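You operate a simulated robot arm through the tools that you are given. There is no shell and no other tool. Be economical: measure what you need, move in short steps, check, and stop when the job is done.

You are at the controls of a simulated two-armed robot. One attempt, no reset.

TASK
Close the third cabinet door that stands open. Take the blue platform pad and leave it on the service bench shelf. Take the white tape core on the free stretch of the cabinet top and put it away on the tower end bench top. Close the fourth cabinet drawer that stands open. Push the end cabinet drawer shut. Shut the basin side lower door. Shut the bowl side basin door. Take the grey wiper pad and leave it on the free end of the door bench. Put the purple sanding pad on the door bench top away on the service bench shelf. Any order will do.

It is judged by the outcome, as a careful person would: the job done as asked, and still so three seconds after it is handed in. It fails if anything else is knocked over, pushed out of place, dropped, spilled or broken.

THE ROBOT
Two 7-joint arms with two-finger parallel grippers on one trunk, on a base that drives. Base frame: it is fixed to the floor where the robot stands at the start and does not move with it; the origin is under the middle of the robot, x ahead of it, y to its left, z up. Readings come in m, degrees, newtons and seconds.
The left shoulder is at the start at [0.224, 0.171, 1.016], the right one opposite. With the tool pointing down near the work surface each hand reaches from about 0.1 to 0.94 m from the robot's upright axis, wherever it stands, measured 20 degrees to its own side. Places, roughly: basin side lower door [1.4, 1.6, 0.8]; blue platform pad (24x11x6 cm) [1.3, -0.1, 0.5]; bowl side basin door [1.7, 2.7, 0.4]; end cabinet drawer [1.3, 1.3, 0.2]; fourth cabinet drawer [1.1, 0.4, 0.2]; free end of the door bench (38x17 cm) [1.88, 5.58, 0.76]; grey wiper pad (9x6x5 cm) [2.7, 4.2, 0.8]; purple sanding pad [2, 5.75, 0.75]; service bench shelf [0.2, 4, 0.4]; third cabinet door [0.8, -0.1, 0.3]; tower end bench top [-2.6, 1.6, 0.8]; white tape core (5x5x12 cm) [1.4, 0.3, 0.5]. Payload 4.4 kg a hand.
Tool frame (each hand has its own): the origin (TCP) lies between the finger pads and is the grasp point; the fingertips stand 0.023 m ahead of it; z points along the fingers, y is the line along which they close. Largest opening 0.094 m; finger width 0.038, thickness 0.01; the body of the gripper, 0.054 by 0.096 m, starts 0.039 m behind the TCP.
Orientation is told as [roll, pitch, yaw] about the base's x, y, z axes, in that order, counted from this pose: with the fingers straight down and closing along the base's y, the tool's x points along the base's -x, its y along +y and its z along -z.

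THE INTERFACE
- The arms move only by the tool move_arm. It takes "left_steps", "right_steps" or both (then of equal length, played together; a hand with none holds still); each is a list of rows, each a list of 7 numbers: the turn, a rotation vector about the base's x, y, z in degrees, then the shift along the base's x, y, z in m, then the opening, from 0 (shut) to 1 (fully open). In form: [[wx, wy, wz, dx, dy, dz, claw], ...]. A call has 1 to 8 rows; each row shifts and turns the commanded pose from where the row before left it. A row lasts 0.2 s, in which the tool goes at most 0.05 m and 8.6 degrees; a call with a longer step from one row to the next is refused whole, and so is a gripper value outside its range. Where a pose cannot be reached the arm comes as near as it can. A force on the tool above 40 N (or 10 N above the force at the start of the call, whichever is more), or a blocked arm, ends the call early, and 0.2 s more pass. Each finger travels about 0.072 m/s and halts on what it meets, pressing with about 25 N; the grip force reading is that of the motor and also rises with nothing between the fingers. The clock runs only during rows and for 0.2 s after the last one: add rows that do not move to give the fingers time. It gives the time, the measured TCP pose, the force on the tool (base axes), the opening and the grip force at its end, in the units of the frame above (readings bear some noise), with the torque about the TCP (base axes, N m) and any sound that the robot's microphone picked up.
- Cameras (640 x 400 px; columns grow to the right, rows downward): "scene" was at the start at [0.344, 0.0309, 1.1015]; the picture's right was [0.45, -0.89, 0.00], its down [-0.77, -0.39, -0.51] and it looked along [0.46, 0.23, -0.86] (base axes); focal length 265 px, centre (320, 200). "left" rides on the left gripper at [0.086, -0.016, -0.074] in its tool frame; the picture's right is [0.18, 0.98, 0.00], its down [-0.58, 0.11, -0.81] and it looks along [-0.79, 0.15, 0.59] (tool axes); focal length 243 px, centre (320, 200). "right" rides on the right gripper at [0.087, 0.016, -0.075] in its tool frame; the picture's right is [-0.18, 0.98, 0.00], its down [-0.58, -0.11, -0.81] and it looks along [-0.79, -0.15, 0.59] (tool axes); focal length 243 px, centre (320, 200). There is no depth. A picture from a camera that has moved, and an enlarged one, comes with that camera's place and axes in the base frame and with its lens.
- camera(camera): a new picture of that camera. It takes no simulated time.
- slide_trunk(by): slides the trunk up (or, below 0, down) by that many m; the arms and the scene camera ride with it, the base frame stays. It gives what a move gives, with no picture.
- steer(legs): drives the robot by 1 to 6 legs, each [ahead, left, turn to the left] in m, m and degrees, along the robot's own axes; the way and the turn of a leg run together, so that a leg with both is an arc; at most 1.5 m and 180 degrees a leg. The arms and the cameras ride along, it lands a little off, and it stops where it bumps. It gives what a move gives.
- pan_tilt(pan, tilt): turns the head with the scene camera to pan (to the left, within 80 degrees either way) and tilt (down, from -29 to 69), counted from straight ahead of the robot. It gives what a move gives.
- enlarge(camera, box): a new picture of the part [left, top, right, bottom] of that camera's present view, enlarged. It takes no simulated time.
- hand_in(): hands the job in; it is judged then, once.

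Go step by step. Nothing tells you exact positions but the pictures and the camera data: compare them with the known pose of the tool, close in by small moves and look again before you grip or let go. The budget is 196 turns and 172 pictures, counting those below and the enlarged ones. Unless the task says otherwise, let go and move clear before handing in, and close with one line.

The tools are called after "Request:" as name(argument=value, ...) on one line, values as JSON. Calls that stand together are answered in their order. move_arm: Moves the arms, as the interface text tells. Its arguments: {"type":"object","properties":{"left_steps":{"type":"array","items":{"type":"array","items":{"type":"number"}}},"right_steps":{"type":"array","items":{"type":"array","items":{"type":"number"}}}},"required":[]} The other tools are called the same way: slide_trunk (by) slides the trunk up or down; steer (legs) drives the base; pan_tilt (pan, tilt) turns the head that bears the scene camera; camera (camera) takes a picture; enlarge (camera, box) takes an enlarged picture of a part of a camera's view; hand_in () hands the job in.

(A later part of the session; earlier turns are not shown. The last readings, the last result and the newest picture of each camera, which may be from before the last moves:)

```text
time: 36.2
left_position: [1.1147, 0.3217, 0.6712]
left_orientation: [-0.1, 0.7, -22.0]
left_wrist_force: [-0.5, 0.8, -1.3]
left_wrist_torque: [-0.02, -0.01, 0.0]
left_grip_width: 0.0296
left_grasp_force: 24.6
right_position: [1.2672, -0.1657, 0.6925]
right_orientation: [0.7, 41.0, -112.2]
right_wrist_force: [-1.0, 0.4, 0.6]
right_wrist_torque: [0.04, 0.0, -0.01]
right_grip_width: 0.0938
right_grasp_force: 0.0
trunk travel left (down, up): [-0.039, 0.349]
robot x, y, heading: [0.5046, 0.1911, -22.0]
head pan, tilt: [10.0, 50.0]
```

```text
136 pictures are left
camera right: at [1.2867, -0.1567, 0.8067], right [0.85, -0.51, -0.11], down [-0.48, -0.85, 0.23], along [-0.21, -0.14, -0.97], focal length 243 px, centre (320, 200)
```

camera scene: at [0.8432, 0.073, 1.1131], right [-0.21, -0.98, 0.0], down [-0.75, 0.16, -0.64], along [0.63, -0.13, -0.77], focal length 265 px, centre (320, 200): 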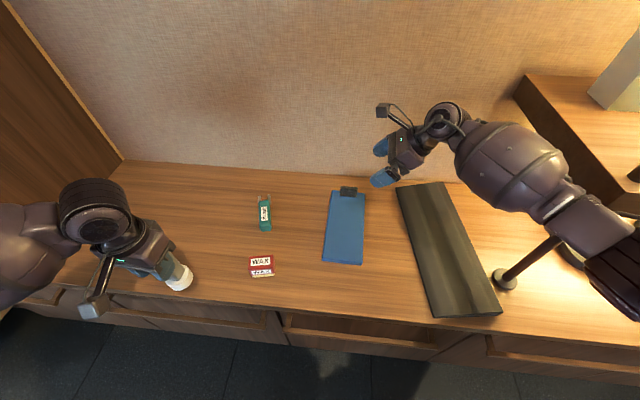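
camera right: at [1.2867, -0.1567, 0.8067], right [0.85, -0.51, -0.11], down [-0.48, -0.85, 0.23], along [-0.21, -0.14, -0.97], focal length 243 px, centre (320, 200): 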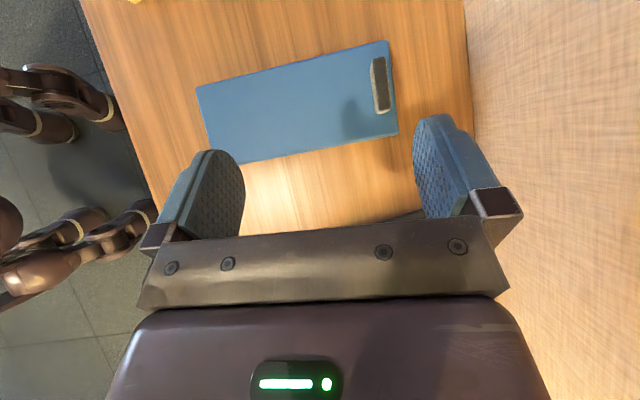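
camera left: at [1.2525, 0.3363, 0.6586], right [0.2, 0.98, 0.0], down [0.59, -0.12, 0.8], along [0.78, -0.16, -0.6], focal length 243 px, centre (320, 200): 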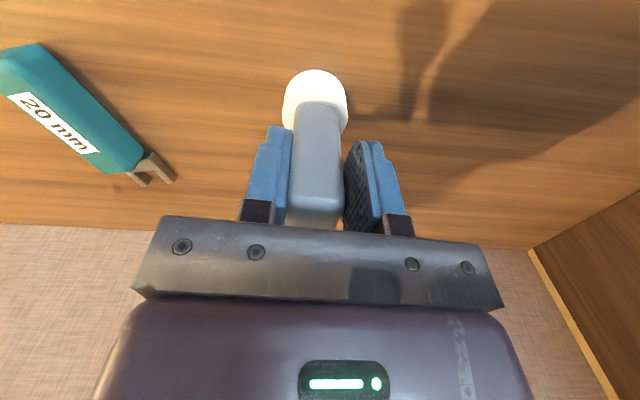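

Aligned with the pad. Moving to the pre-grasp pose 9 cm back along the tool axis and checking.

Request:
move_arm(right_steps=[[0, 0, 0, 0.0228, -0.005, -0.042, 1], [0, 0, 0, 0.0228, -0.005, -0.042, 1], [0, 0, 0, 0, 0, 0, 1]])

Request:
camera(camera="right")

Request:
enlarge(camera="scene", box=[300, 120, 460, 220])

```text
time: 37.0
left_position: [1.1135, 0.3209, 0.6716]
left_orientation: [0.1, 0.6, -21.9]
left_wrist_force: [0.5, -1.3, -0.9]
left_wrist_torque: [0.0, 0.03, 0.0]
left_grip_width: 0.0295
left_grasp_force: 25.0
right_position: [1.3129, -0.1769, 0.608]
right_orientation: [0.8, 40.9, -112.0]
right_wrist_force: [-1.1, 0.2, -0.6]
right_wrist_torque: [0.0, 0.01, 0.02]
right_grip_width: 0.0941
right_grasp_force: 0.1
trunk travel left (down, up): [-0.039, 0.349]
robot x, y, heading: [0.507, 0.1923, -22.2]
head pan, tilt: [10.0, 50.0]
```

```text
135 pictures are left
camera right: at [1.332, -0.1666, 0.7217], right [0.85, -0.51, -0.11], down [-0.48, -0.85, 0.23], along [-0.21, -0.14, -0.97], focal length 243 px, centre (320, 200)
```

right: 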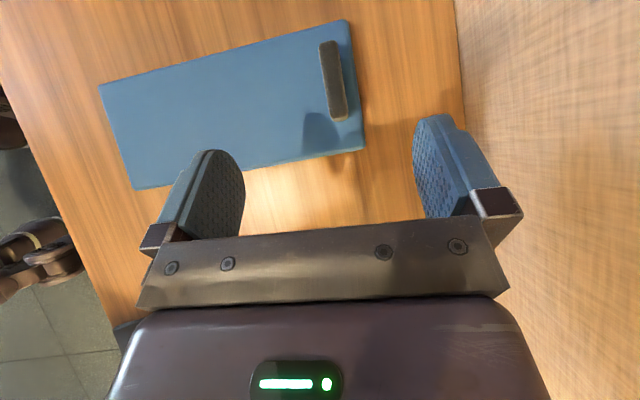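

```text
4.00 times, centred on (380, 170) of scene
camera zoom: at [0.8428, 0.0727, 1.1132], right [-0.21, -0.98, 0.0], down [-0.75, 0.16, -0.64], along [0.63, -0.13, -0.77], focal length 1058 px, centre (80, 320)
```

zoom: 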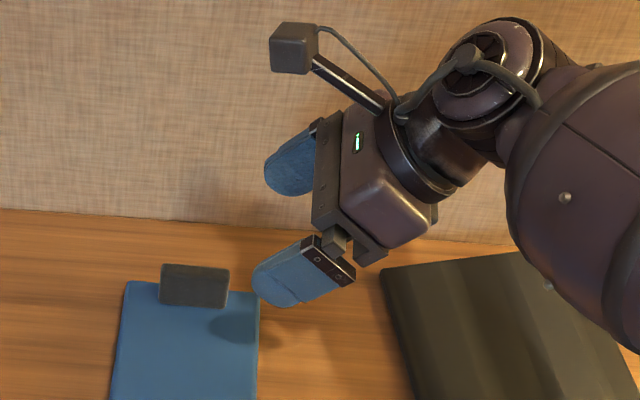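

Tab is centred to within a centimetre. Approach along the tool axis and close.

Request:
move_arm(right_steps=[[0, 0, 0, 0.0133, 0.0263, -0.034, 1], [0, 0, 0, 0.0133, 0.0263, -0.034, 1], [0, 0, 0, 0, 0, 0, 1]])

Request:
camera(camera="right")

Request:
enlarge(camera="scene", box=[300, 120, 460, 220])

```text
time: 37.8
left_position: [1.1138, 0.3212, 0.6718]
left_orientation: [0.0, 0.7, -22.0]
left_wrist_force: [-0.6, -0.2, -0.9]
left_wrist_torque: [0.02, 0.01, 0.0]
left_grip_width: 0.0295
left_grasp_force: 25.2
right_position: [1.3218, -0.1332, 0.5545]
right_orientation: [0.9, 41.0, -112.3]
right_wrist_force: [-0.5, -0.3, 0.1]
right_wrist_torque: [0.0, 0.0, -0.02]
right_grip_width: 0.0939
right_grasp_force: 0.1
right hand out of reach, approached as far as the arm can: row 2
trunk travel left (down, up): [-0.039, 0.349]
robot x, y, heading: [0.5026, 0.1953, -22.4]
head pan, tilt: [10.0, 50.0]
```

```text
133 pictures are left
camera right: at [1.3408, -0.124, 0.6686], right [0.85, -0.51, -0.11], down [-0.48, -0.85, 0.23], along [-0.21, -0.14, -0.97], focal length 243 px, centre (320, 200)
```

right: 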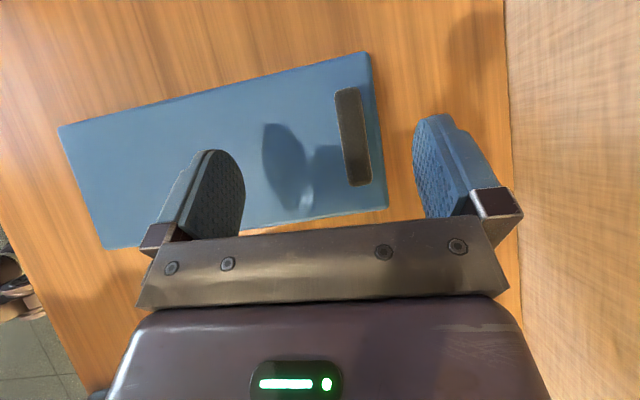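

```text
4.00 times, centred on (380, 170) of scene
camera zoom: at [0.843, 0.0728, 1.1132], right [-0.21, -0.98, 0.0], down [-0.75, 0.16, -0.64], along [0.63, -0.13, -0.77], focal length 1058 px, centre (80, 320)
```

zoom: 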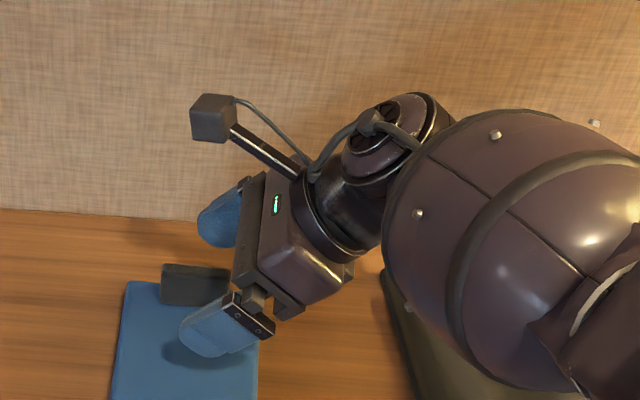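

Reach falls 1–2 cm short. I'll lift back a little, drive 5 cm closer, then finish the approach.

Request:
move_arm(right_steps=[[0, 0, 0, -0.011, -0.027, 0.036, 1], [0, 0, 0, -0.026, 0.0, 0.012, 1], [0, 0, 0, 0, 0, 0, 1]])

Request:
steer(legs=[[0.05, 0, 0]])

Request:
camera(camera="right")

```text
time: 38.6
left_position: [1.1146, 0.3206, 0.6712]
left_orientation: [0.0, 0.7, -22.0]
left_wrist_force: [0.5, -0.1, -0.4]
left_wrist_torque: [-0.01, 0.01, 0.0]
left_grip_width: 0.0294
left_grasp_force: 25.2
right_position: [1.2837, -0.1591, 0.6024]
right_orientation: [0.7, 41.0, -112.3]
right_wrist_force: [-0.4, 0.0, -0.5]
right_wrist_torque: [0.0, 0.0, -0.04]
right_grip_width: 0.0939
right_grasp_force: 0.1
trunk travel left (down, up): [-0.039, 0.349]
robot x, y, heading: [0.5058, 0.1945, -22.2]
head pan, tilt: [10.0, 50.0]
```

```text
time: 39.5
left_position: [1.161, 0.3028, 0.6718]
left_orientation: [0.0, 0.7, -22.0]
left_wrist_force: [-0.8, -0.1, -1.4]
left_wrist_torque: [0.03, 0.01, -0.01]
left_grip_width: 0.0294
left_grasp_force: 24.9
right_position: [1.3307, -0.1768, 0.6029]
right_orientation: [0.7, 40.9, -112.3]
right_wrist_force: [0.2, -0.3, -0.4]
right_wrist_torque: [0.0, 0.03, 0.01]
right_grip_width: 0.094
right_grasp_force: 0.1
trunk travel left (down, up): [-0.039, 0.349]
robot x, y, heading: [0.5494, 0.1788, -22.0]
head pan, tilt: [10.0, 50.0]
```

```text
131 pictures are left
camera right: at [1.3504, -0.1686, 0.716], right [0.85, -0.51, -0.11], down [-0.48, -0.85, 0.23], along [-0.21, -0.14, -0.97], focal length 243 px, centre (320, 200)
```

right: 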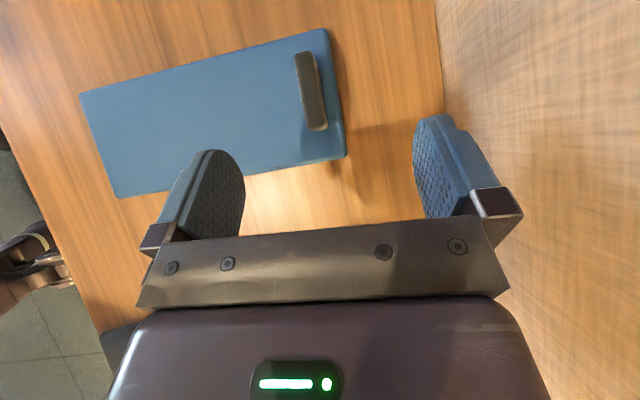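

Centred now. Final approach and close.

Request:
move_arm(right_steps=[[0, 0, 0, 0.009, 0.024, -0.032, 1], [0, 0, 0, 0.009, 0.024, -0.032, 1], [0, 0, 0, 0, 0, 0, 0.4], [0, 0, 0, 0, 0, 0, 0], [0, 0, 0, 0, 0, 0, 0], [0, 0, 0, 0, 0, 0, 0], [0, 0, 0, 0, 0, 0, 0], [0, 0, 0, 0, 0, 0, 0]])

Request:
camera(camera="right")

Request:
enlarge(camera="scene", box=[260, 140, 460, 265])

```text
time: 41.3
left_position: [1.1599, 0.3037, 0.672]
left_orientation: [0.0, 0.7, -21.9]
left_wrist_force: [0.5, 0.2, -0.5]
left_wrist_torque: [-0.02, 0.02, -0.03]
left_grip_width: 0.0297
left_grasp_force: 25.1
right_position: [1.3495, -0.1291, 0.5394]
right_orientation: [0.7, 40.9, -112.2]
right_wrist_force: [-1.7, -0.1, 1.5]
right_wrist_torque: [0.24, 0.29, 0.28]
right_grip_width: 0.0135
right_grasp_force: 24.8
trunk travel left (down, up): [-0.039, 0.349]
robot x, y, heading: [0.5475, 0.1733, -22.1]
head pan, tilt: [10.0, 50.0]
```

```text
130 pictures are left
camera right: at [1.3686, -0.1204, 0.6527], right [0.85, -0.51, -0.11], down [-0.48, -0.85, 0.23], along [-0.21, -0.14, -0.97], focal length 243 px, centre (320, 200)
```

right: 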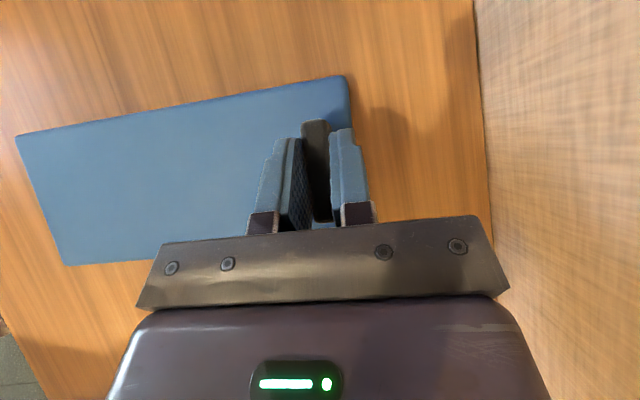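

```text
3.20 times, centred on (360, 202) of scene
camera zoom: at [0.8888, 0.0542, 1.1132], right [-0.21, -0.98, 0.0], down [-0.75, 0.16, -0.64], along [0.63, -0.13, -0.77], focal length 847 px, centre (192, 192)
```

zoom: 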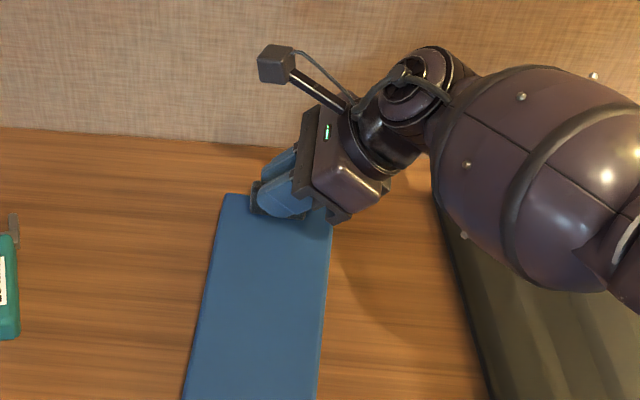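

Tab gripped (1.35 cm). Lifting gently to check hold.

Request:
move_arm(right_steps=[[0, 0, 0, 0, 0, 0.015, 0], [0, 0, 0, 0, 0, 0.02, 0], [0, 0, 0, 0, 0, 0.03, 0], [0, 0, 0, 0, 0, 0.04, 0], [0, 0, 0, 0, 0, 0.04, 0]])

Request:
camera(camera="scene")

Request:
camera(camera="right")

```text
time: 42.5
left_position: [1.1595, 0.3019, 0.6727]
left_orientation: [0.0, 0.8, -22.0]
left_wrist_force: [-0.1, 0.6, -0.2]
left_wrist_torque: [0.0, 0.02, 0.03]
left_grip_width: 0.0295
left_grasp_force: 25.4
right_position: [1.3486, -0.1315, 0.6834]
right_orientation: [0.7, 41.0, -112.2]
right_wrist_force: [-0.5, 0.4, -2.0]
right_wrist_torque: [-0.1, -0.1, 0.05]
right_grip_width: 0.0138
right_grasp_force: 24.9
trunk travel left (down, up): [-0.039, 0.349]
robot x, y, heading: [0.5521, 0.1744, -22.1]
head pan, tilt: [10.0, 50.0]
```

```text
128 pictures are left
camera scene: at [0.8885, 0.0543, 1.1134], right [-0.21, -0.98, 0.0], down [-0.75, 0.16, -0.64], along [0.63, -0.13, -0.77], focal length 265 px, centre (320, 200)
```

scene: 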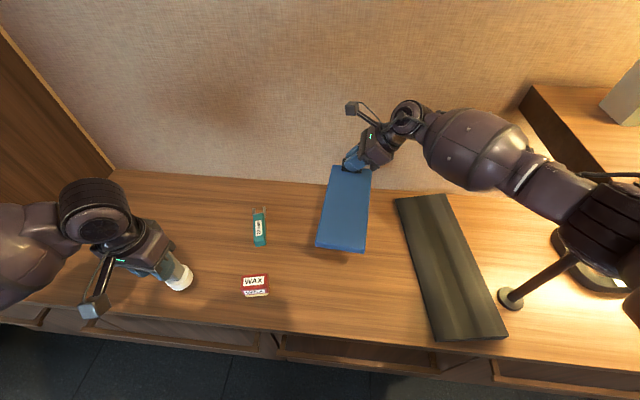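

```text
127 pictures are left
camera right: at [1.3677, -0.1212, 0.7976], right [0.85, -0.51, -0.11], down [-0.48, -0.85, 0.23], along [-0.21, -0.14, -0.97], focal length 243 px, centre (320, 200)
```

right: 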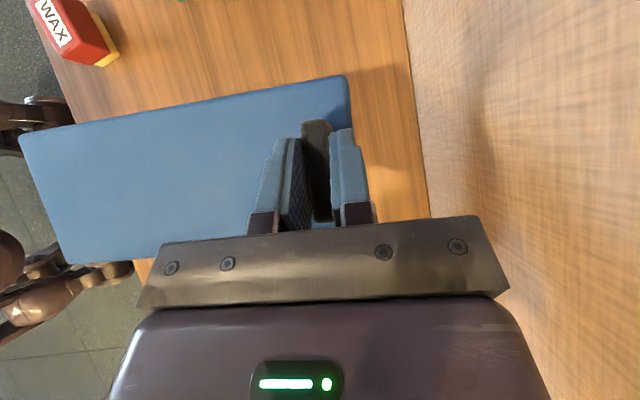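

Pad is held level and light. Backing the base off before tucking in the arms.

Request:
steer(legs=[[-0.45, 0, 0]])

Request:
move_arm(right_steps=[[0, 0, -8.5, -0.035, 0.0, 0.01, 0], [0, 0, -8.5, -0.035, 0, 0.01, 0], [0, 0, -8.5, -0.035, 0, 0.01, 0], [0, 0, -8.5, -0.035, 0, 0.01, 0], [0, 0, -8.5, -0.03, -0.015, 0.01, 0], [0, 0, -8.5, -0.03, -0.015, 0.01, 0], [0, 0, -8.5, -0.03, -0.015, 0.01, 0], [0, 0, -8.5, 0, -0.015, 0, 0]], left_steps=[[0, 0, 0, -0.03, 0.005, 0.005, 0], [0, 0, 0, -0.03, 0.005, 0.005, 0], [0, 0, 0, -0.03, 0.005, 0.005, 0], [0, 0, 0, 0, 0, 0, 0], [0, 0, 0, 0, 0, 0, 0], [0, 0, 0, 0, 0, 0, 0], [0, 0, 0, 0, 0, 0, 0], [0, 0, 0, 0, 0, 0, 0]])

Request:
pan_tilt(pan=60, tilt=30)

Request:
camera(camera="scene")

```text
time: 45.2
left_position: [0.7516, 0.4677, 0.6718]
left_orientation: [0.0, 0.8, -22.0]
left_wrist_force: [-1.0, -0.3, -0.2]
left_wrist_torque: [0.01, 0.0, 0.01]
left_grip_width: 0.0297
left_grasp_force: 25.3
right_position: [0.9391, 0.035, 0.6818]
right_orientation: [0.7, 41.0, -112.1]
right_wrist_force: [-0.6, -0.4, -1.2]
right_wrist_torque: [-0.03, -0.15, 0.01]
right_grip_width: 0.0134
right_grasp_force: 25.0
trunk travel left (down, up): [-0.039, 0.349]
robot x, y, heading: [0.1393, 0.3423, -21.9]
head pan, tilt: [10.0, 50.0]
```

```text
time: 47.0
left_position: [0.6742, 0.4827, 0.6818]
left_orientation: [-0.1, 0.8, -22.0]
left_wrist_force: [0.7, 0.8, 0.2]
left_wrist_torque: [0.0, -0.03, -0.04]
left_grip_width: 0.0296
left_grasp_force: 25.4
left hand out of reach, approached as far as the arm can: row 3
right_position: [0.7112, -0.0237, 0.7518]
right_orientation: [0.9, 40.9, 179.6]
right_wrist_force: [0.3, 0.1, -1.8]
right_wrist_torque: [-0.16, -0.01, 0.03]
right_grip_width: 0.0138
right_grasp_force: 24.6
trunk travel left (down, up): [-0.039, 0.349]
robot x, y, heading: [0.1438, 0.3425, -21.9]
head pan, tilt: [10.0, 50.0]
```

```text
time: 48.2
left_position: [0.675, 0.4819, 0.682]
left_orientation: [0.0, 0.9, -22.1]
left_wrist_force: [-0.4, 0.1, -1.0]
left_wrist_torque: [0.03, 0.01, -0.03]
left_grip_width: 0.0296
left_grasp_force: 24.8
right_position: [0.711, -0.0246, 0.7523]
right_orientation: [0.7, 40.9, 179.7]
right_wrist_force: [-0.7, -0.2, -1.8]
right_wrist_torque: [-0.16, -0.01, 0.01]
right_grip_width: 0.0138
right_grasp_force: 25.0
trunk travel left (down, up): [-0.039, 0.349]
robot x, y, heading: [0.1445, 0.3407, -21.9]
head pan, tilt: [60.0, 30.0]
```

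```text
126 pictures are left
camera scene: at [0.4767, 0.2915, 1.1426], right [0.61, -0.79, 0.0], down [-0.39, -0.31, -0.87], along [0.68, 0.53, -0.5], focal length 265 px, centre (320, 200)
```

scene: 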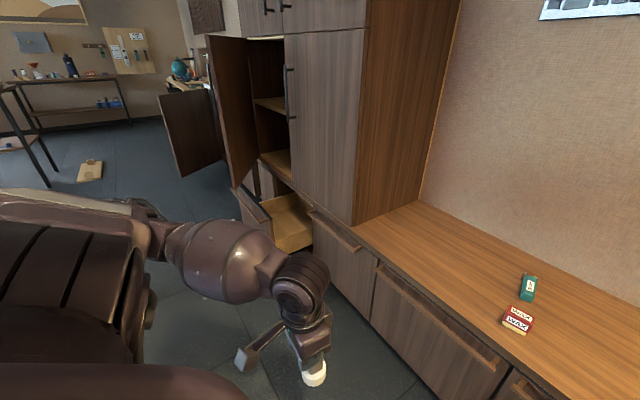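

Everything held. Turning left in place to heading 90° and looking along the room.

Request:
steer(legs=[[0.15, 0, 0], [0, 0, 112]])

Request:
pan_tilt(pan=0, tilt=22)

Request:
camera(camera="scene")

```text
time: 54.1
left_position: [-0.022, 0.7456, 0.6807]
left_orientation: [0.0, 0.8, 86.5]
left_wrist_force: [0.1, -0.4, -2.9]
left_wrist_torque: [-0.02, 0.02, 0.0]
left_grip_width: 0.0293
left_grasp_force: 25.2
right_position: [0.4465, 0.9416, 0.7521]
right_orientation: [0.7, 40.9, -71.7]
right_wrist_force: [-0.2, -0.2, -1.5]
right_wrist_torque: [0.04, -0.15, 0.01]
right_grip_width: 0.0137
right_grasp_force: 25.2
trunk travel left (down, up): [-0.039, 0.349]
robot x, y, heading: [0.2775, 0.2881, 86.2]
head pan, tilt: [60.0, 30.0]
```

```text
time: 55.4
left_position: [-0.022, 0.7464, 0.681]
left_orientation: [0.1, 0.8, 86.4]
left_wrist_force: [0.3, 0.1, -0.3]
left_wrist_torque: [-0.04, 0.02, -0.02]
left_grip_width: 0.0297
left_grasp_force: 24.8
right_position: [0.4468, 0.942, 0.7514]
right_orientation: [0.7, 40.9, -71.8]
right_wrist_force: [0.1, -0.7, -1.9]
right_wrist_torque: [0.03, -0.13, -0.02]
right_grip_width: 0.0139
right_grasp_force: 25.3
trunk travel left (down, up): [-0.039, 0.349]
robot x, y, heading: [0.2793, 0.2857, 86.5]
head pan, tilt: [0.0, 22.0]
```

```text
125 pictures are left
camera scene: at [0.3043, 0.6609, 1.1554], right [1.0, -0.06, 0.0], down [-0.02, -0.37, -0.93], along [0.06, 0.93, -0.37], focal length 265 px, centre (320, 200)
```

scene: 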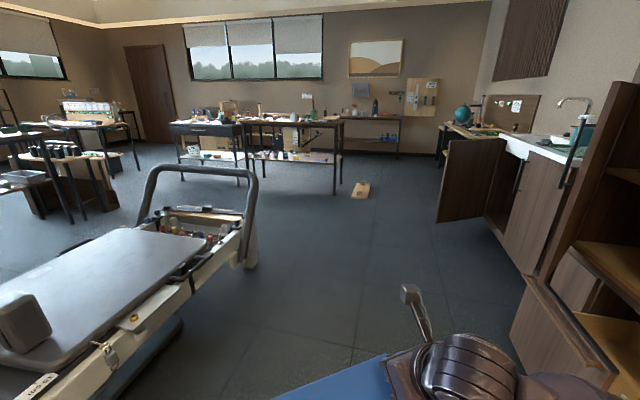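

The service bench (right-hand table ahead) with its lower shelf is visible. Enlarging it and its surroundings.

Request:
enlarge(camera="scene", box=[160, 90, 380, 228])

Request:
enlarge(camera="scene", box=[320, 50, 600, 225])

```text
2.90 times, centred on (270, 159) of scene
camera zoom: at [0.3043, 0.6609, 1.1554], right [1.0, -0.06, 0.0], down [-0.02, -0.37, -0.93], along [0.06, 0.93, -0.37], focal length 767 px, centre (465, 319)
```

zoom: 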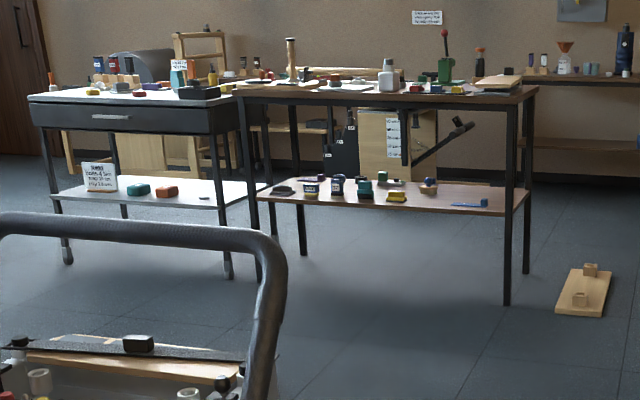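

```text
2.29 times, centred on (460, 138) of scene
camera zoom: at [0.3043, 0.6609, 1.1554], right [1.0, -0.06, 0.0], down [-0.02, -0.37, -0.93], along [0.06, 0.93, -0.37], focal length 605 px, centre (0, 343)
```

zoom: 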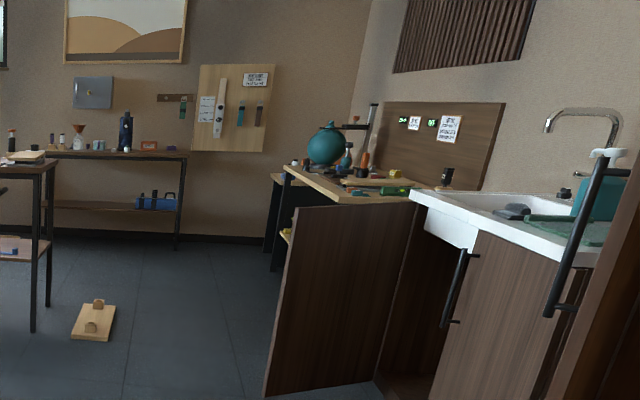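

Service-bench lower shelf (z≈0.41) runs from about (0.68,3.72) to (−0.40,4.07) at its front; its right half is free behind a small blue tool. Driving along the corridor centre to it.

Request:
steer(legs=[[0, -0.27, 0], [1.3, 0, 0], [0.9, 0, 0], [0, 0.3, -14.5]])

Request:
pan_tilt(pan=0, tilt=32)

Request:
camera(camera="scene")

```text
time: 71.6
left_position: [0.1779, 3.0291, 0.6818]
left_orientation: [0.0, 0.8, 73.0]
left_wrist_force: [0.7, -0.5, -1.9]
left_wrist_torque: [-0.01, 0.0, 0.0]
left_grip_width: 0.0297
left_grasp_force: 25.0
right_position: [0.6802, 3.1089, 0.7514]
right_orientation: [0.8, 40.9, -85.1]
right_wrist_force: [-0.3, -0.8, -1.1]
right_wrist_torque: [-0.02, -0.16, 0.0]
right_grip_width: 0.0136
right_grasp_force: 25.0
trunk travel left (down, up): [-0.039, 0.349]
robot x, y, heading: [0.37, 2.5092, 72.8]
head pan, tilt: [0.0, 22.0]
```

```text
time: 72.3
left_position: [0.1798, 3.0275, 0.6818]
left_orientation: [0.0, 0.8, 73.1]
left_wrist_force: [-0.3, -0.1, 0.0]
left_wrist_torque: [0.02, -0.01, -0.02]
left_grip_width: 0.0295
left_grasp_force: 24.5
right_position: [0.6801, 3.1073, 0.751]
right_orientation: [0.8, 40.8, -85.2]
right_wrist_force: [-0.1, -0.3, -1.9]
right_wrist_torque: [-0.03, -0.11, 0.0]
right_grip_width: 0.0136
right_grasp_force: 24.5
trunk travel left (down, up): [-0.039, 0.349]
robot x, y, heading: [0.3645, 2.5066, 72.8]
head pan, tilt: [0.0, 32.0]
```

```text
122 pictures are left
camera scene: at [0.4759, 2.8656, 1.1395], right [0.96, -0.29, 0.0], down [-0.16, -0.51, -0.85], along [0.25, 0.81, -0.53], focal length 265 px, centre (320, 200)
```

scene: 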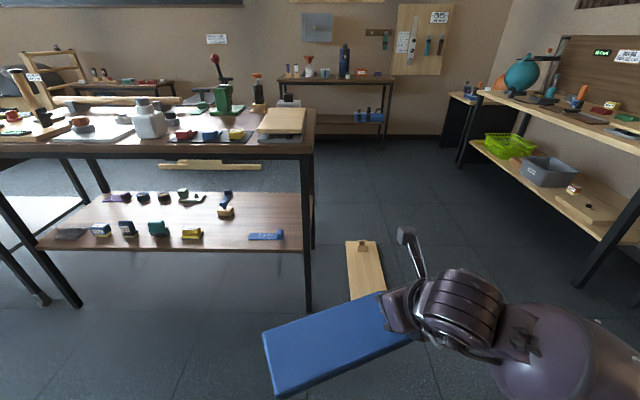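

Bench is face-on: shelf z 0.408, front-right corner (0.654,3.64), edge heading −18.9°. I'll aim the pad behind the blue tool at the right half; first rotating and lowering the right hand outside the bench.

Request:
move_arm(right_steps=[[0, 0, -3.4, 0.0046, 0.015, -0.036, 0], [0, 0, -3.4, 0.0046, 0.015, -0.036, 0], [0, 0, -3.4, 0.0046, 0.015, -0.036, 0], [0, 0, -3.4, 0.0046, 0.015, -0.036, 0], [0, 0, -3.4, 0.0046, 0.015, -0.036, 0], [0, 0, -3.4, 0.0046, 0.015, -0.036, 0], [0, 0, -3.4, 0.0046, 0.015, -0.036, 0]])

Request:
camera(camera="scene")

```text
time: 73.9
left_position: [0.1775, 3.028, 0.6825]
left_orientation: [0.0, 0.7, 73.1]
left_wrist_force: [-0.3, 0.5, -0.7]
left_wrist_torque: [0.0, -0.03, -0.01]
left_grip_width: 0.0296
left_grasp_force: 25.1
right_position: [0.733, 3.217, 0.5198]
right_orientation: [0.8, 41.0, -109.0]
right_wrist_force: [-0.4, -0.5, -1.1]
right_wrist_torque: [-0.12, -0.14, -0.04]
right_grip_width: 0.0137
right_grasp_force: 24.6
right hand out of reach, approached as far as the arm can: row 4, 5
trunk travel left (down, up): [-0.039, 0.349]
robot x, y, heading: [0.3629, 2.5125, 73.1]
head pan, tilt: [0.0, 32.0]
```

```text
121 pictures are left
camera scene: at [0.474, 2.8659, 1.1394], right [0.96, -0.29, 0.0], down [-0.15, -0.51, -0.85], along [0.25, 0.81, -0.53], focal length 265 px, centre (320, 200)
```

scene: 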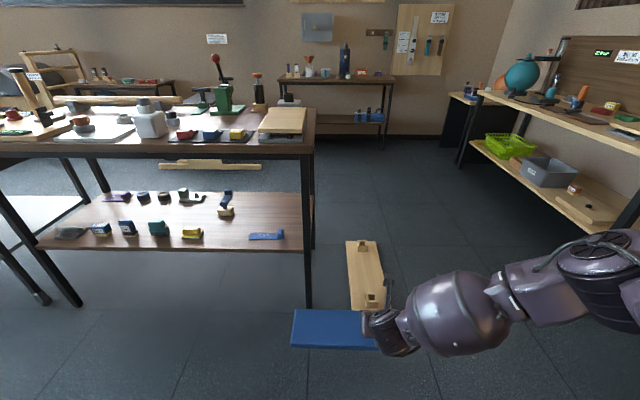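

Hand is level and lowered. Sliding left, then partly ahead, with a check before entering the shelf space.

Request:
steer(legs=[[0, 0.304, 0], [0.28, 0, 0]])

Request:
move_arm(right_steps=[[0, 0, 0, 0, 0, -0.017, 0], [0, 0, 0, 0, 0, 0, 0]])

Request:
camera(camera="scene")

Request:
camera(camera="right")

```text
time: 75.5
left_position: [0.1087, 3.0486, 0.6837]
left_orientation: [0.0, 0.9, 72.9]
left_wrist_force: [0.0, 0.8, -0.8]
left_wrist_torque: [0.03, -0.01, -0.01]
left_grip_width: 0.0295
left_grasp_force: 24.3
right_position: [0.6661, 3.2369, 0.5189]
right_orientation: [0.9, 40.9, -108.9]
right_wrist_force: [0.9, -0.2, -1.1]
right_wrist_torque: [-0.07, -0.13, 0.01]
right_grip_width: 0.0137
right_grasp_force: 25.5
trunk travel left (down, up): [-0.039, 0.349]
robot x, y, heading: [0.2923, 2.5302, 72.7]
head pan, tilt: [0.0, 32.0]
stopped in leg 1: the robot was blocked; the commanded pose is now the measured one
```

```text
time: 76.1
left_position: [0.1086, 3.0486, 0.6813]
left_orientation: [0.1, 0.7, 72.9]
left_wrist_force: [0.1, 0.0, -1.1]
left_wrist_torque: [-0.04, -0.01, 0.01]
left_grip_width: 0.0296
left_grasp_force: 25.1
right_position: [0.6671, 3.238, 0.502]
right_orientation: [0.9, 41.0, -109.1]
right_wrist_force: [-0.3, 0.0, -1.6]
right_wrist_torque: [-0.03, -0.13, -0.02]
right_grip_width: 0.0136
right_grasp_force: 25.2
trunk travel left (down, up): [-0.039, 0.349]
robot x, y, heading: [0.2957, 2.5294, 73.0]
head pan, tilt: [0.0, 32.0]
```

```text
120 pictures are left
camera scene: at [0.405, 2.8873, 1.1395], right [0.96, -0.29, 0.0], down [-0.16, -0.51, -0.85], along [0.25, 0.81, -0.53], focal length 265 px, centre (320, 200)
```

scene: 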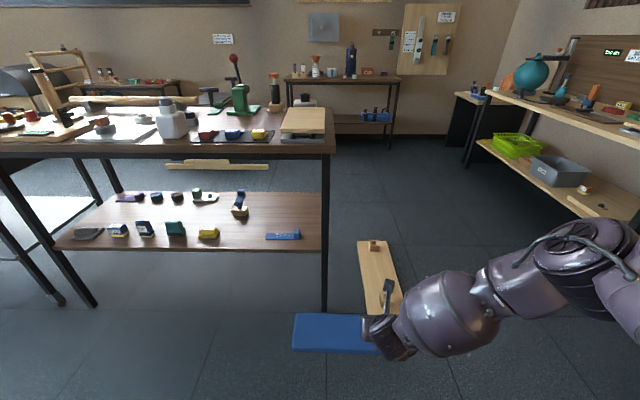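

```text
119 pictures are left
camera right: at [0.6858, 3.2475, 0.6163], right [0.88, -0.46, -0.11], down [-0.43, -0.87, 0.23], along [-0.2, -0.15, -0.97], focal length 243 px, centre (320, 200)
```

right: 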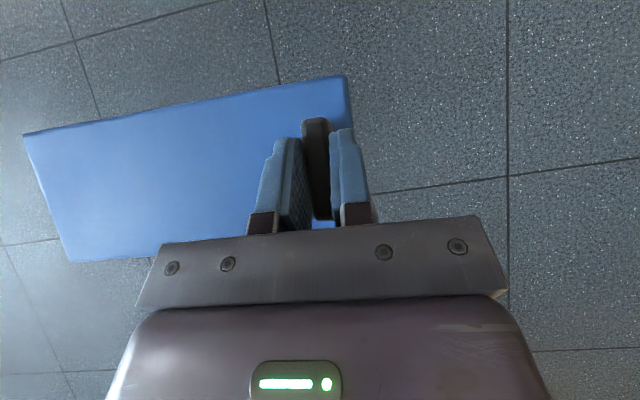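

The left side touched the exercise machine's end frame. I'll go ahead first to clear it, then left.

Request:
steer(legs=[[0, -0.03, 0], [0.25, 0, 0], [0, 0.266, 0]])

Request:
camera(camera="scene")

```text
time: 81.0
left_position: [-0.0438, 3.3609, 0.6829]
left_orientation: [-0.1, 0.8, 72.9]
left_wrist_force: [0.3, -0.1, -0.3]
left_wrist_torque: [0.0, 0.03, 0.02]
left_grip_width: 0.0294
left_grasp_force: 25.3
right_position: [0.5148, 3.5498, 0.5029]
right_orientation: [0.8, 40.9, -109.0]
right_wrist_force: [0.3, -0.1, -0.7]
right_wrist_torque: [-0.05, -0.1, 0.02]
right_grip_width: 0.0135
right_grasp_force: 24.9
trunk travel left (down, up): [-0.039, 0.349]
robot x, y, heading: [0.1436, 2.8408, 72.8]
head pan, tilt: [0.0, 32.0]
```

```text
118 pictures are left
camera scene: at [0.2532, 3.1992, 1.1394], right [0.96, -0.29, 0.0], down [-0.16, -0.51, -0.85], along [0.25, 0.81, -0.53], focal length 265 px, centre (320, 200)
```

scene: 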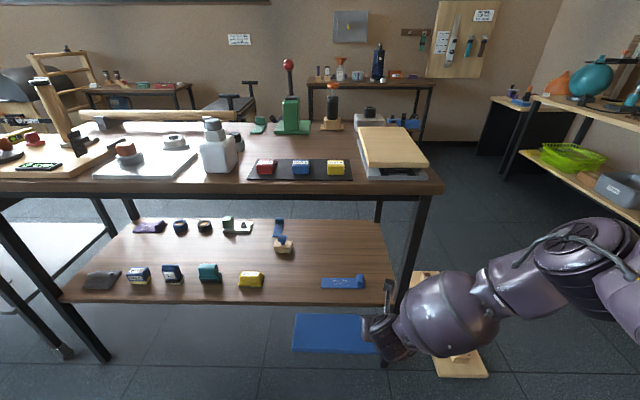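

The right forearm runs sideways and would hit the bench's front-right leg. I'll place the hand further to the robot's right so the forearm points ahead, then shift the base left.

Request:
move_arm(right_steps=[[0, 0, 0, 0.03, -0.03, 0, 0], [0, 0, 0, 0.035, -0.022, 0, 0], [0, 0, 0, 0.035, -0.015, 0, 0], [0, 0, 0, 0.035, -0.013, 0, 0], [0, 0, 0, 0.035, -0.013, 0, 0], [0, 0, 0, 0.035, -0.013, 0, 0], [0, 0, 0, 0.035, -0.013, 0, 0], [0, 0, 0, 0.035, -0.013, 0, 0]])

Request:
steer(legs=[[0, 0.27, 0]])

Request:
camera(camera="scene")

```text
time: 82.8
left_position: [-0.0438, 3.3619, 0.6822]
left_orientation: [-0.1, 0.8, 72.9]
left_wrist_force: [0.0, 0.4, -0.3]
left_wrist_torque: [-0.03, -0.04, 0.0]
left_grip_width: 0.0298
left_grasp_force: 25.5
right_position: [0.5284, 3.5331, 0.5023]
right_orientation: [1.3, 40.5, -108.9]
right_wrist_force: [-0.3, -0.2, -2.1]
right_wrist_torque: [-0.07, -0.12, 0.02]
right_grip_width: 0.0137
right_grasp_force: 25.1
right hand out of reach, approached as far as the arm can: row 1, 2, 3, 4, 5, 6, 7, 8
trunk travel left (down, up): [-0.039, 0.349]
robot x, y, heading: [0.1419, 2.8423, 73.0]
head pan, tilt: [0.0, 32.0]
```

```text
time: 85.8
left_position: [-0.3028, 3.4428, 0.6819]
left_orientation: [0.1, 0.7, 72.7]
left_wrist_force: [-1.0, 0.3, -0.8]
left_wrist_torque: [-0.05, 0.0, -0.01]
left_grip_width: 0.0298
left_grasp_force: 25.0
right_position: [0.2694, 3.612, 0.5026]
right_orientation: [1.4, 40.5, -109.1]
right_wrist_force: [0.3, 0.6, -1.9]
right_wrist_torque: [-0.05, -0.1, 0.0]
right_grip_width: 0.0139
right_grasp_force: 24.9
trunk travel left (down, up): [-0.039, 0.349]
robot x, y, heading: [-0.1211, 2.9224, 72.9]
head pan, tilt: [0.0, 32.0]
```

```text
117 pictures are left
camera scene: at [-0.0074, 3.2799, 1.1394], right [0.95, -0.3, 0.0], down [-0.16, -0.51, -0.85], along [0.25, 0.81, -0.53], focal length 265 px, centre (320, 200)
```

scene: 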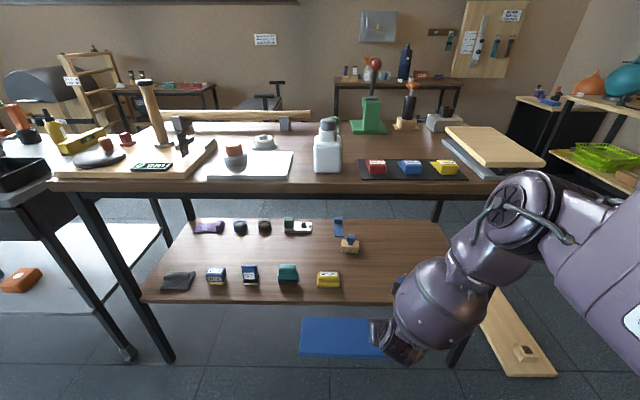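

Forward-pointing pose keeps the forearm sideways. Better plan: point the hand left (as at the pick) and enter the shelf from the bench's open right end. Backing off and shifting right first.

Request:
steer(legs=[[-0.12, 0, 0], [0, -0.7, 0]])

Request:
move_arm(right_steps=[[0, 0, 0, 0, 0, 0.04, 0], [0, 0, 0, 0, 0, 0.04, 0], [0, 0, 0, 0, 0, 0.04, 0], [0, 0, 0, 0, 0, 0.04, 0], [0, 0, 8.5, 0, 0, 0.04, 0], [0, 0, 8.5, 0, 0, 0, 0], [0, 0, 8.5, 0, 0, 0, 0], [0, 0, 8.5, 0, 0, 0, 0]])

Request:
move_arm(right_steps=[[0, 0, 8.5, 0, 0.01, 0, 0], [0, 0, 8.5, 0, 0.02, 0, 0], [0, 0, 8.5, 0, 0.02, 0, 0], [0, 0, 8.5, 0, 0.02, 0, 0], [0, 0, 8.5, 0, 0.02, 0, 0], [0, 0, 8.5, 0, 0.02, 0, 0], [0, 0, 3.5, 0, 0.0, 0, 0]])

Request:
camera(camera="scene")

```text
time: 93.3
left_position: [0.3336, 3.119, 0.6816]
left_orientation: [0.0, 0.8, 72.8]
left_wrist_force: [-0.6, 0.6, -0.8]
left_wrist_torque: [-0.02, -0.01, 0.04]
left_grip_width: 0.0296
left_grasp_force: 24.9
right_position: [0.9067, 3.287, 0.5034]
right_orientation: [1.3, 40.5, -109.2]
right_wrist_force: [0.1, 0.3, -1.8]
right_wrist_torque: [-0.04, -0.12, 0.0]
right_grip_width: 0.0136
right_grasp_force: 25.2
trunk travel left (down, up): [-0.039, 0.349]
robot x, y, heading: [0.5157, 2.5981, 72.5]
head pan, tilt: [0.0, 32.0]
```

```text
time: 95.1
left_position: [0.3335, 3.1188, 0.6819]
left_orientation: [-0.1, 0.9, 72.8]
left_wrist_force: [0.0, -0.3, -0.9]
left_wrist_torque: [0.01, 0.02, 0.0]
left_grip_width: 0.0297
left_grasp_force: 24.8
right_position: [0.9061, 3.2886, 0.703]
right_orientation: [1.3, 40.7, -75.1]
right_wrist_force: [-0.2, -0.5, -1.5]
right_wrist_torque: [0.01, -0.15, 0.0]
right_grip_width: 0.0135
right_grasp_force: 24.5
trunk travel left (down, up): [-0.039, 0.349]
robot x, y, heading: [0.5175, 2.6003, 73.0]
head pan, tilt: [0.0, 32.0]
```

```text
time: 96.7
left_position: [0.3342, 3.1181, 0.6832]
left_orientation: [0.0, 0.8, 72.8]
left_wrist_force: [0.0, -0.1, -0.3]
left_wrist_torque: [-0.03, -0.03, 0.02]
left_grip_width: 0.0297
left_grasp_force: 24.9
right_position: [0.9055, 3.3991, 0.7029]
right_orientation: [1.1, 40.6, -20.5]
right_wrist_force: [-0.2, 0.2, -1.8]
right_wrist_torque: [0.12, -0.07, 0.0]
right_grip_width: 0.0137
right_grasp_force: 25.5
trunk travel left (down, up): [-0.039, 0.349]
robot x, y, heading: [0.5138, 2.5989, 72.8]
head pan, tilt: [0.0, 32.0]
```

```text
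116 pictures are left
camera scene: at [0.6292, 2.9548, 1.1394], right [0.95, -0.3, 0.0], down [-0.16, -0.51, -0.85], along [0.25, 0.81, -0.53], focal length 265 px, centre (320, 200)
```

scene: 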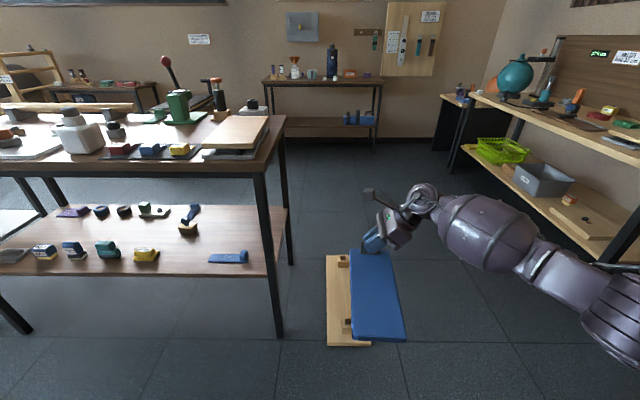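

Hand now points left as intended. Lowering the trunk a little and setting the hand at shelf-entry height, right of the bench end.

Request:
slide_trunk(by=-0.035)

Request:
move_arm(right_steps=[[0, 0, 0.3, -0.0337, -0.002, -0.0336, 0], [0, 0, 0.3, -0.0337, -0.002, -0.0336, 0], [0, 0, 0.3, -0.0337, -0.002, -0.0336, 0], [0, 0, 0.3, -0.0337, -0.002, -0.0336, 0], [0, 0, 0.3, -0.0337, -0.002, -0.0336, 0], [0, 0, 0, 0, 0, 0, 0]])

Request:
camera(camera="scene")

```text
time: 97.5
left_position: [0.3289, 3.1024, 0.6301]
left_orientation: [0.0, 6.1, 72.9]
left_wrist_force: [0.2, -0.5, -0.8]
left_wrist_torque: [-0.01, 0.02, -0.02]
left_grip_width: 0.0294
left_grasp_force: 24.4
right_position: [0.9065, 3.3963, 0.6693]
right_orientation: [1.4, 40.7, -20.6]
right_wrist_force: [-1.2, -0.1, -0.5]
right_wrist_torque: [0.13, -0.02, -0.01]
right_grip_width: 0.0137
right_grasp_force: 24.4
trunk travel left (down, up): [-0.004, 0.384]
robot x, y, heading: [0.5179, 2.5973, 72.3]
head pan, tilt: [0.0, 32.0]
```

```text
time: 98.8
left_position: [0.3267, 3.1021, 0.6304]
left_orientation: [0.0, 6.1, 72.8]
left_wrist_force: [-1.0, 0.1, -1.5]
left_wrist_torque: [-0.01, 0.01, -0.02]
left_grip_width: 0.0298
left_grasp_force: 25.0
right_position: [0.7394, 3.3884, 0.4986]
right_orientation: [1.3, 40.5, -19.1]
right_wrist_force: [0.2, -0.5, -2.2]
right_wrist_torque: [0.14, -0.05, 0.01]
right_grip_width: 0.0136
right_grasp_force: 25.2
trunk travel left (down, up): [-0.004, 0.384]
robot x, y, heading: [0.5184, 2.5972, 72.5]
head pan, tilt: [0.0, 32.0]
```

```text
115 pictures are left
camera scene: at [0.6357, 2.9756, 1.0993], right [0.95, -0.3, 0.0], down [-0.16, -0.51, -0.85], along [0.25, 0.81, -0.53], focal length 265 px, centre (320, 200)
```

scene: 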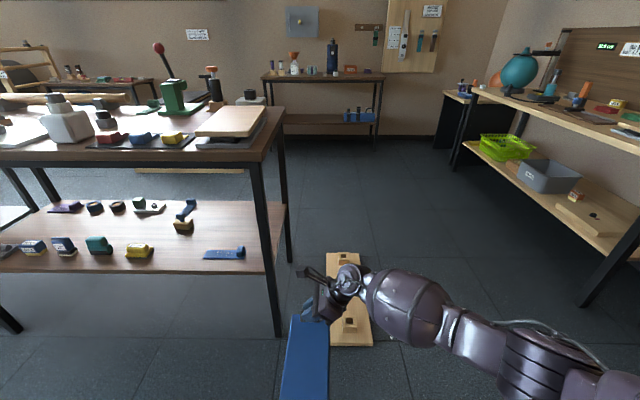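

Clear to drive in to the right of the bench end; first I'll try to pull the left hand back for margin.

Request:
move_arm(left_steps=[[0, 0, 0, -0.009, -0.029, 0.0, 0], [0, 0, 0, -0.009, -0.029, 0.0, 0], [0, 0, 0, -0.009, -0.029, 0.0, 0]])

Request:
steer(legs=[[0.36, 0, 0]])

Request:
camera(camera="scene")

Request:
camera(camera="left")

```text
time: 99.7
left_position: [0.3112, 3.0803, 0.6118]
left_orientation: [-0.1, 6.2, 72.7]
left_wrist_force: [-0.3, 0.2, -1.0]
left_wrist_torque: [-0.04, 0.01, 0.0]
left_grip_width: 0.0299
left_grasp_force: 25.1
left hand out of reach, approached as far as the arm can: row 1, 2, 3
right_position: [0.7411, 3.3881, 0.4999]
right_orientation: [1.3, 40.5, -19.1]
right_wrist_force: [-0.2, 0.0, -0.7]
right_wrist_torque: [0.11, -0.05, -0.02]
right_grip_width: 0.0136
right_grasp_force: 24.7
trunk travel left (down, up): [-0.004, 0.384]
robot x, y, heading: [0.516, 2.5963, 72.7]
head pan, tilt: [0.0, 32.0]
```

```text
time: 101.9
left_position: [0.4144, 3.4142, 0.611]
left_orientation: [-0.1, 6.2, 72.7]
left_wrist_force: [-1.0, -0.6, -0.5]
left_wrist_torque: [-0.03, -0.01, 0.01]
left_grip_width: 0.0294
left_grasp_force: 25.1
right_position: [0.8432, 3.7233, 0.4994]
right_orientation: [1.3, 40.5, -19.1]
right_wrist_force: [-0.1, -0.1, -1.2]
right_wrist_torque: [0.14, -0.07, 0.04]
right_grip_width: 0.0137
right_grasp_force: 24.6
trunk travel left (down, up): [-0.004, 0.384]
robot x, y, heading: [0.6219, 2.9339, 72.7]
head pan, tilt: [0.0, 32.0]
```

```text
114 pictures are left
camera scene: at [0.7398, 3.3109, 1.0991], right [0.95, -0.3, 0.0], down [-0.16, -0.51, -0.85], along [0.25, 0.81, -0.53], focal length 265 px, centre (320, 200)
```

scene: 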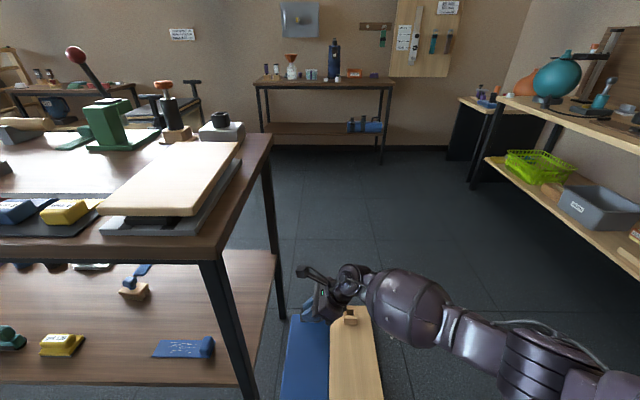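

```text
113 pictures are left
camera left: at [0.407, 3.3346, 0.6957], right [-0.99, 0.12, 0.02], down [0.09, 0.67, 0.74], along [0.07, 0.74, -0.67], focal length 243 px, centre (320, 200)
```

left: 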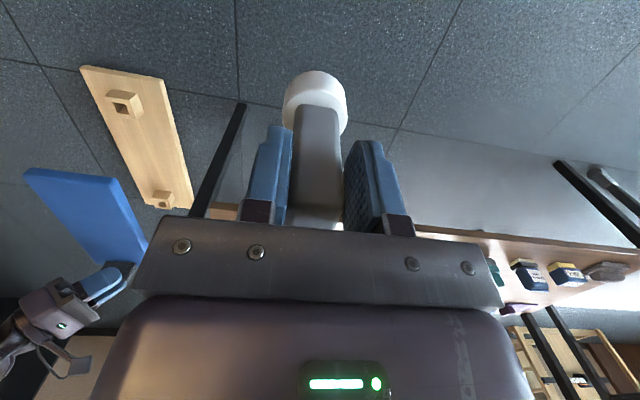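

Passing cleanly beside the leg. Continue ahead 0.19 m.

Request:
steer(legs=[[0.19, 0, 0]])

Request:
camera(camera="scene")

Request:
camera(camera="right")

```text
time: 103.5
left_position: [0.4697, 3.5967, 0.6116]
left_orientation: [0.0, 6.2, 72.8]
left_wrist_force: [-0.4, -0.8, -2.1]
left_wrist_torque: [-0.03, 0.0, 0.0]
left_grip_width: 0.0294
left_grasp_force: 24.3
right_position: [0.8978, 3.9055, 0.499]
right_orientation: [1.2, 40.4, -19.0]
right_wrist_force: [1.2, 0.5, -2.3]
right_wrist_torque: [0.15, -0.04, 0.01]
right_grip_width: 0.0138
right_grasp_force: 24.6
trunk travel left (down, up): [-0.004, 0.384]
robot x, y, heading: [0.6772, 3.1176, 72.7]
head pan, tilt: [0.0, 32.0]
```

```text
112 pictures are left
camera scene: at [0.7957, 3.494, 1.099], right [0.96, -0.3, 0.0], down [-0.16, -0.51, -0.85], along [0.25, 0.81, -0.53], focal length 265 px, centre (320, 200)
```

scene: 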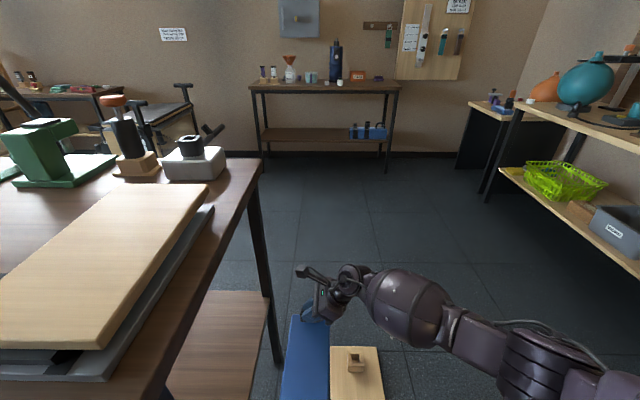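

```text
111 pictures are left
camera right: at [0.8862, 3.9255, 0.6123], right [0.47, 0.88, -0.1], down [0.87, -0.43, 0.23], along [0.16, -0.2, -0.97], focal length 243 px, centre (320, 200)
```

right: 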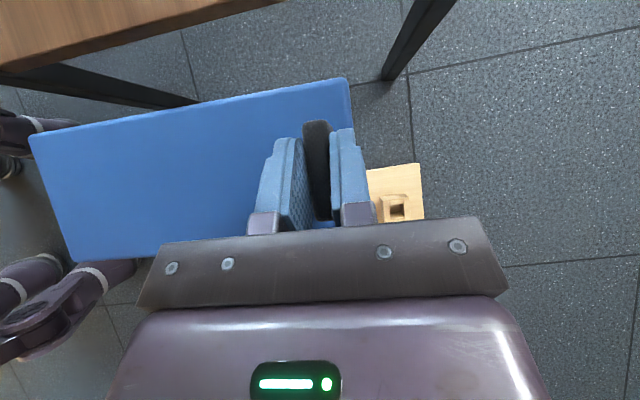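

Pad fits between the end legs. Sliding left over the shelf.

Request:
steer(legs=[[0, 0.262, 0]])

Request:
camera(camera="right")

Request:
camera(camera="scene")

```text
time: 106.4
left_position: [0.2224, 3.6716, 0.613]
left_orientation: [-0.1, 6.2, 73.0]
left_wrist_force: [0.2, 0.6, -0.1]
left_wrist_torque: [-0.02, 0.02, -0.02]
left_grip_width: 0.0295
left_grasp_force: 25.2
right_position: [0.6481, 3.9827, 0.4985]
right_orientation: [1.3, 40.5, -18.8]
right_wrist_force: [0.9, 0.6, -0.5]
right_wrist_torque: [0.15, -0.07, 0.0]
right_grip_width: 0.0139
right_grasp_force: 25.3
trunk travel left (down, up): [-0.004, 0.384]
robot x, y, heading: [0.4287, 3.1922, 73.0]
head pan, tilt: [0.0, 32.0]
```

```text
110 pictures are left
camera right: at [0.6367, 4.0019, 0.6126], right [0.46, 0.88, -0.1], down [0.87, -0.43, 0.23], along [0.16, -0.2, -0.97], focal length 243 px, centre (320, 200)
```

right: 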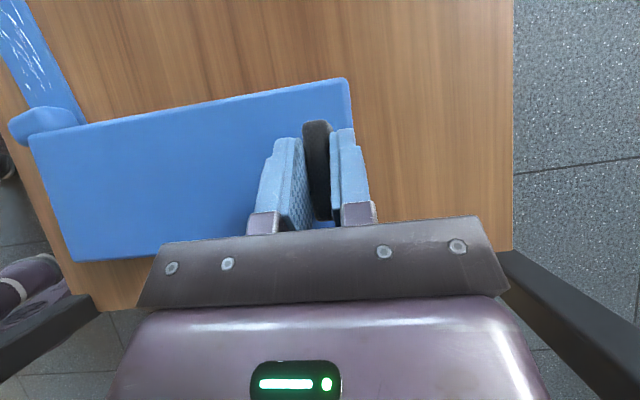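

```text
109 pictures are left
camera scene: at [0.5476, 3.5699, 1.0992], right [0.96, -0.29, 0.0], down [-0.15, -0.51, -0.85], along [0.25, 0.81, -0.53], focal length 265 px, centre (320, 200)
```

scene: 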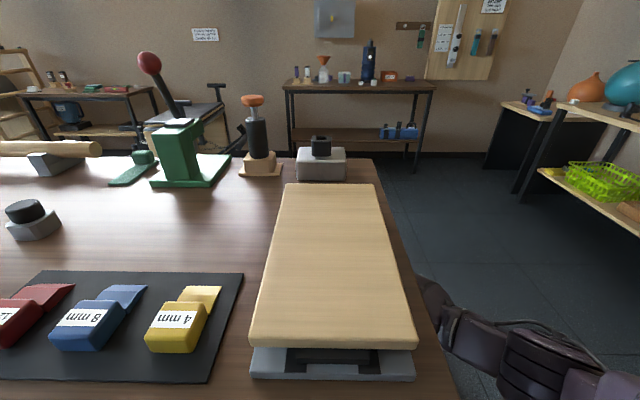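

The pad hovers over free shelf just beyond the blue tool's knob. Lowering it.

Request:
move_arm(right_steps=[[0, 0, 0, 0.002, 0.006, -0.02, 0], [0, 0, 0, 0, 0, -0.016, 0], [0, 0, 0, 0, 0, -0.004, 0], [0, 0, 0, 0, 0, 0, 0]])

Request:
camera(camera="right")

```text
time: 107.4
left_position: [0.2217, 3.67, 0.614]
left_orientation: [0.0, 6.2, 73.1]
left_wrist_force: [-0.4, -0.3, -1.7]
left_wrist_torque: [0.0, 0.0, 0.03]
left_grip_width: 0.0295
left_grasp_force: 24.8
right_position: [0.6516, 3.9891, 0.4613]
right_orientation: [1.6, 40.7, -18.7]
right_wrist_force: [3.9, 1.6, 16.2]
right_wrist_torque: [-0.16, 0.84, -0.03]
right_grip_width: 0.0142
right_grasp_force: 25.4
trunk travel left (down, up): [-0.004, 0.384]
robot x, y, heading: [0.4338, 3.193, 73.0]
head pan, tilt: [0.0, 32.0]
```

```text
108 pictures are left
camera right: at [0.6394, 4.0081, 0.5766], right [0.46, 0.88, -0.1], down [0.87, -0.43, 0.23], along [0.16, -0.19, -0.97], focal length 243 px, centre (320, 200)
```

right: 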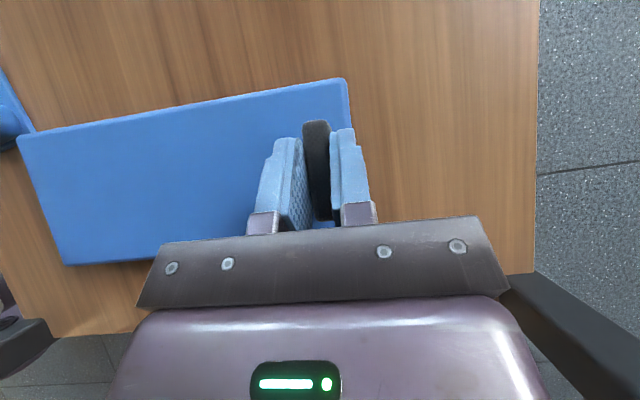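

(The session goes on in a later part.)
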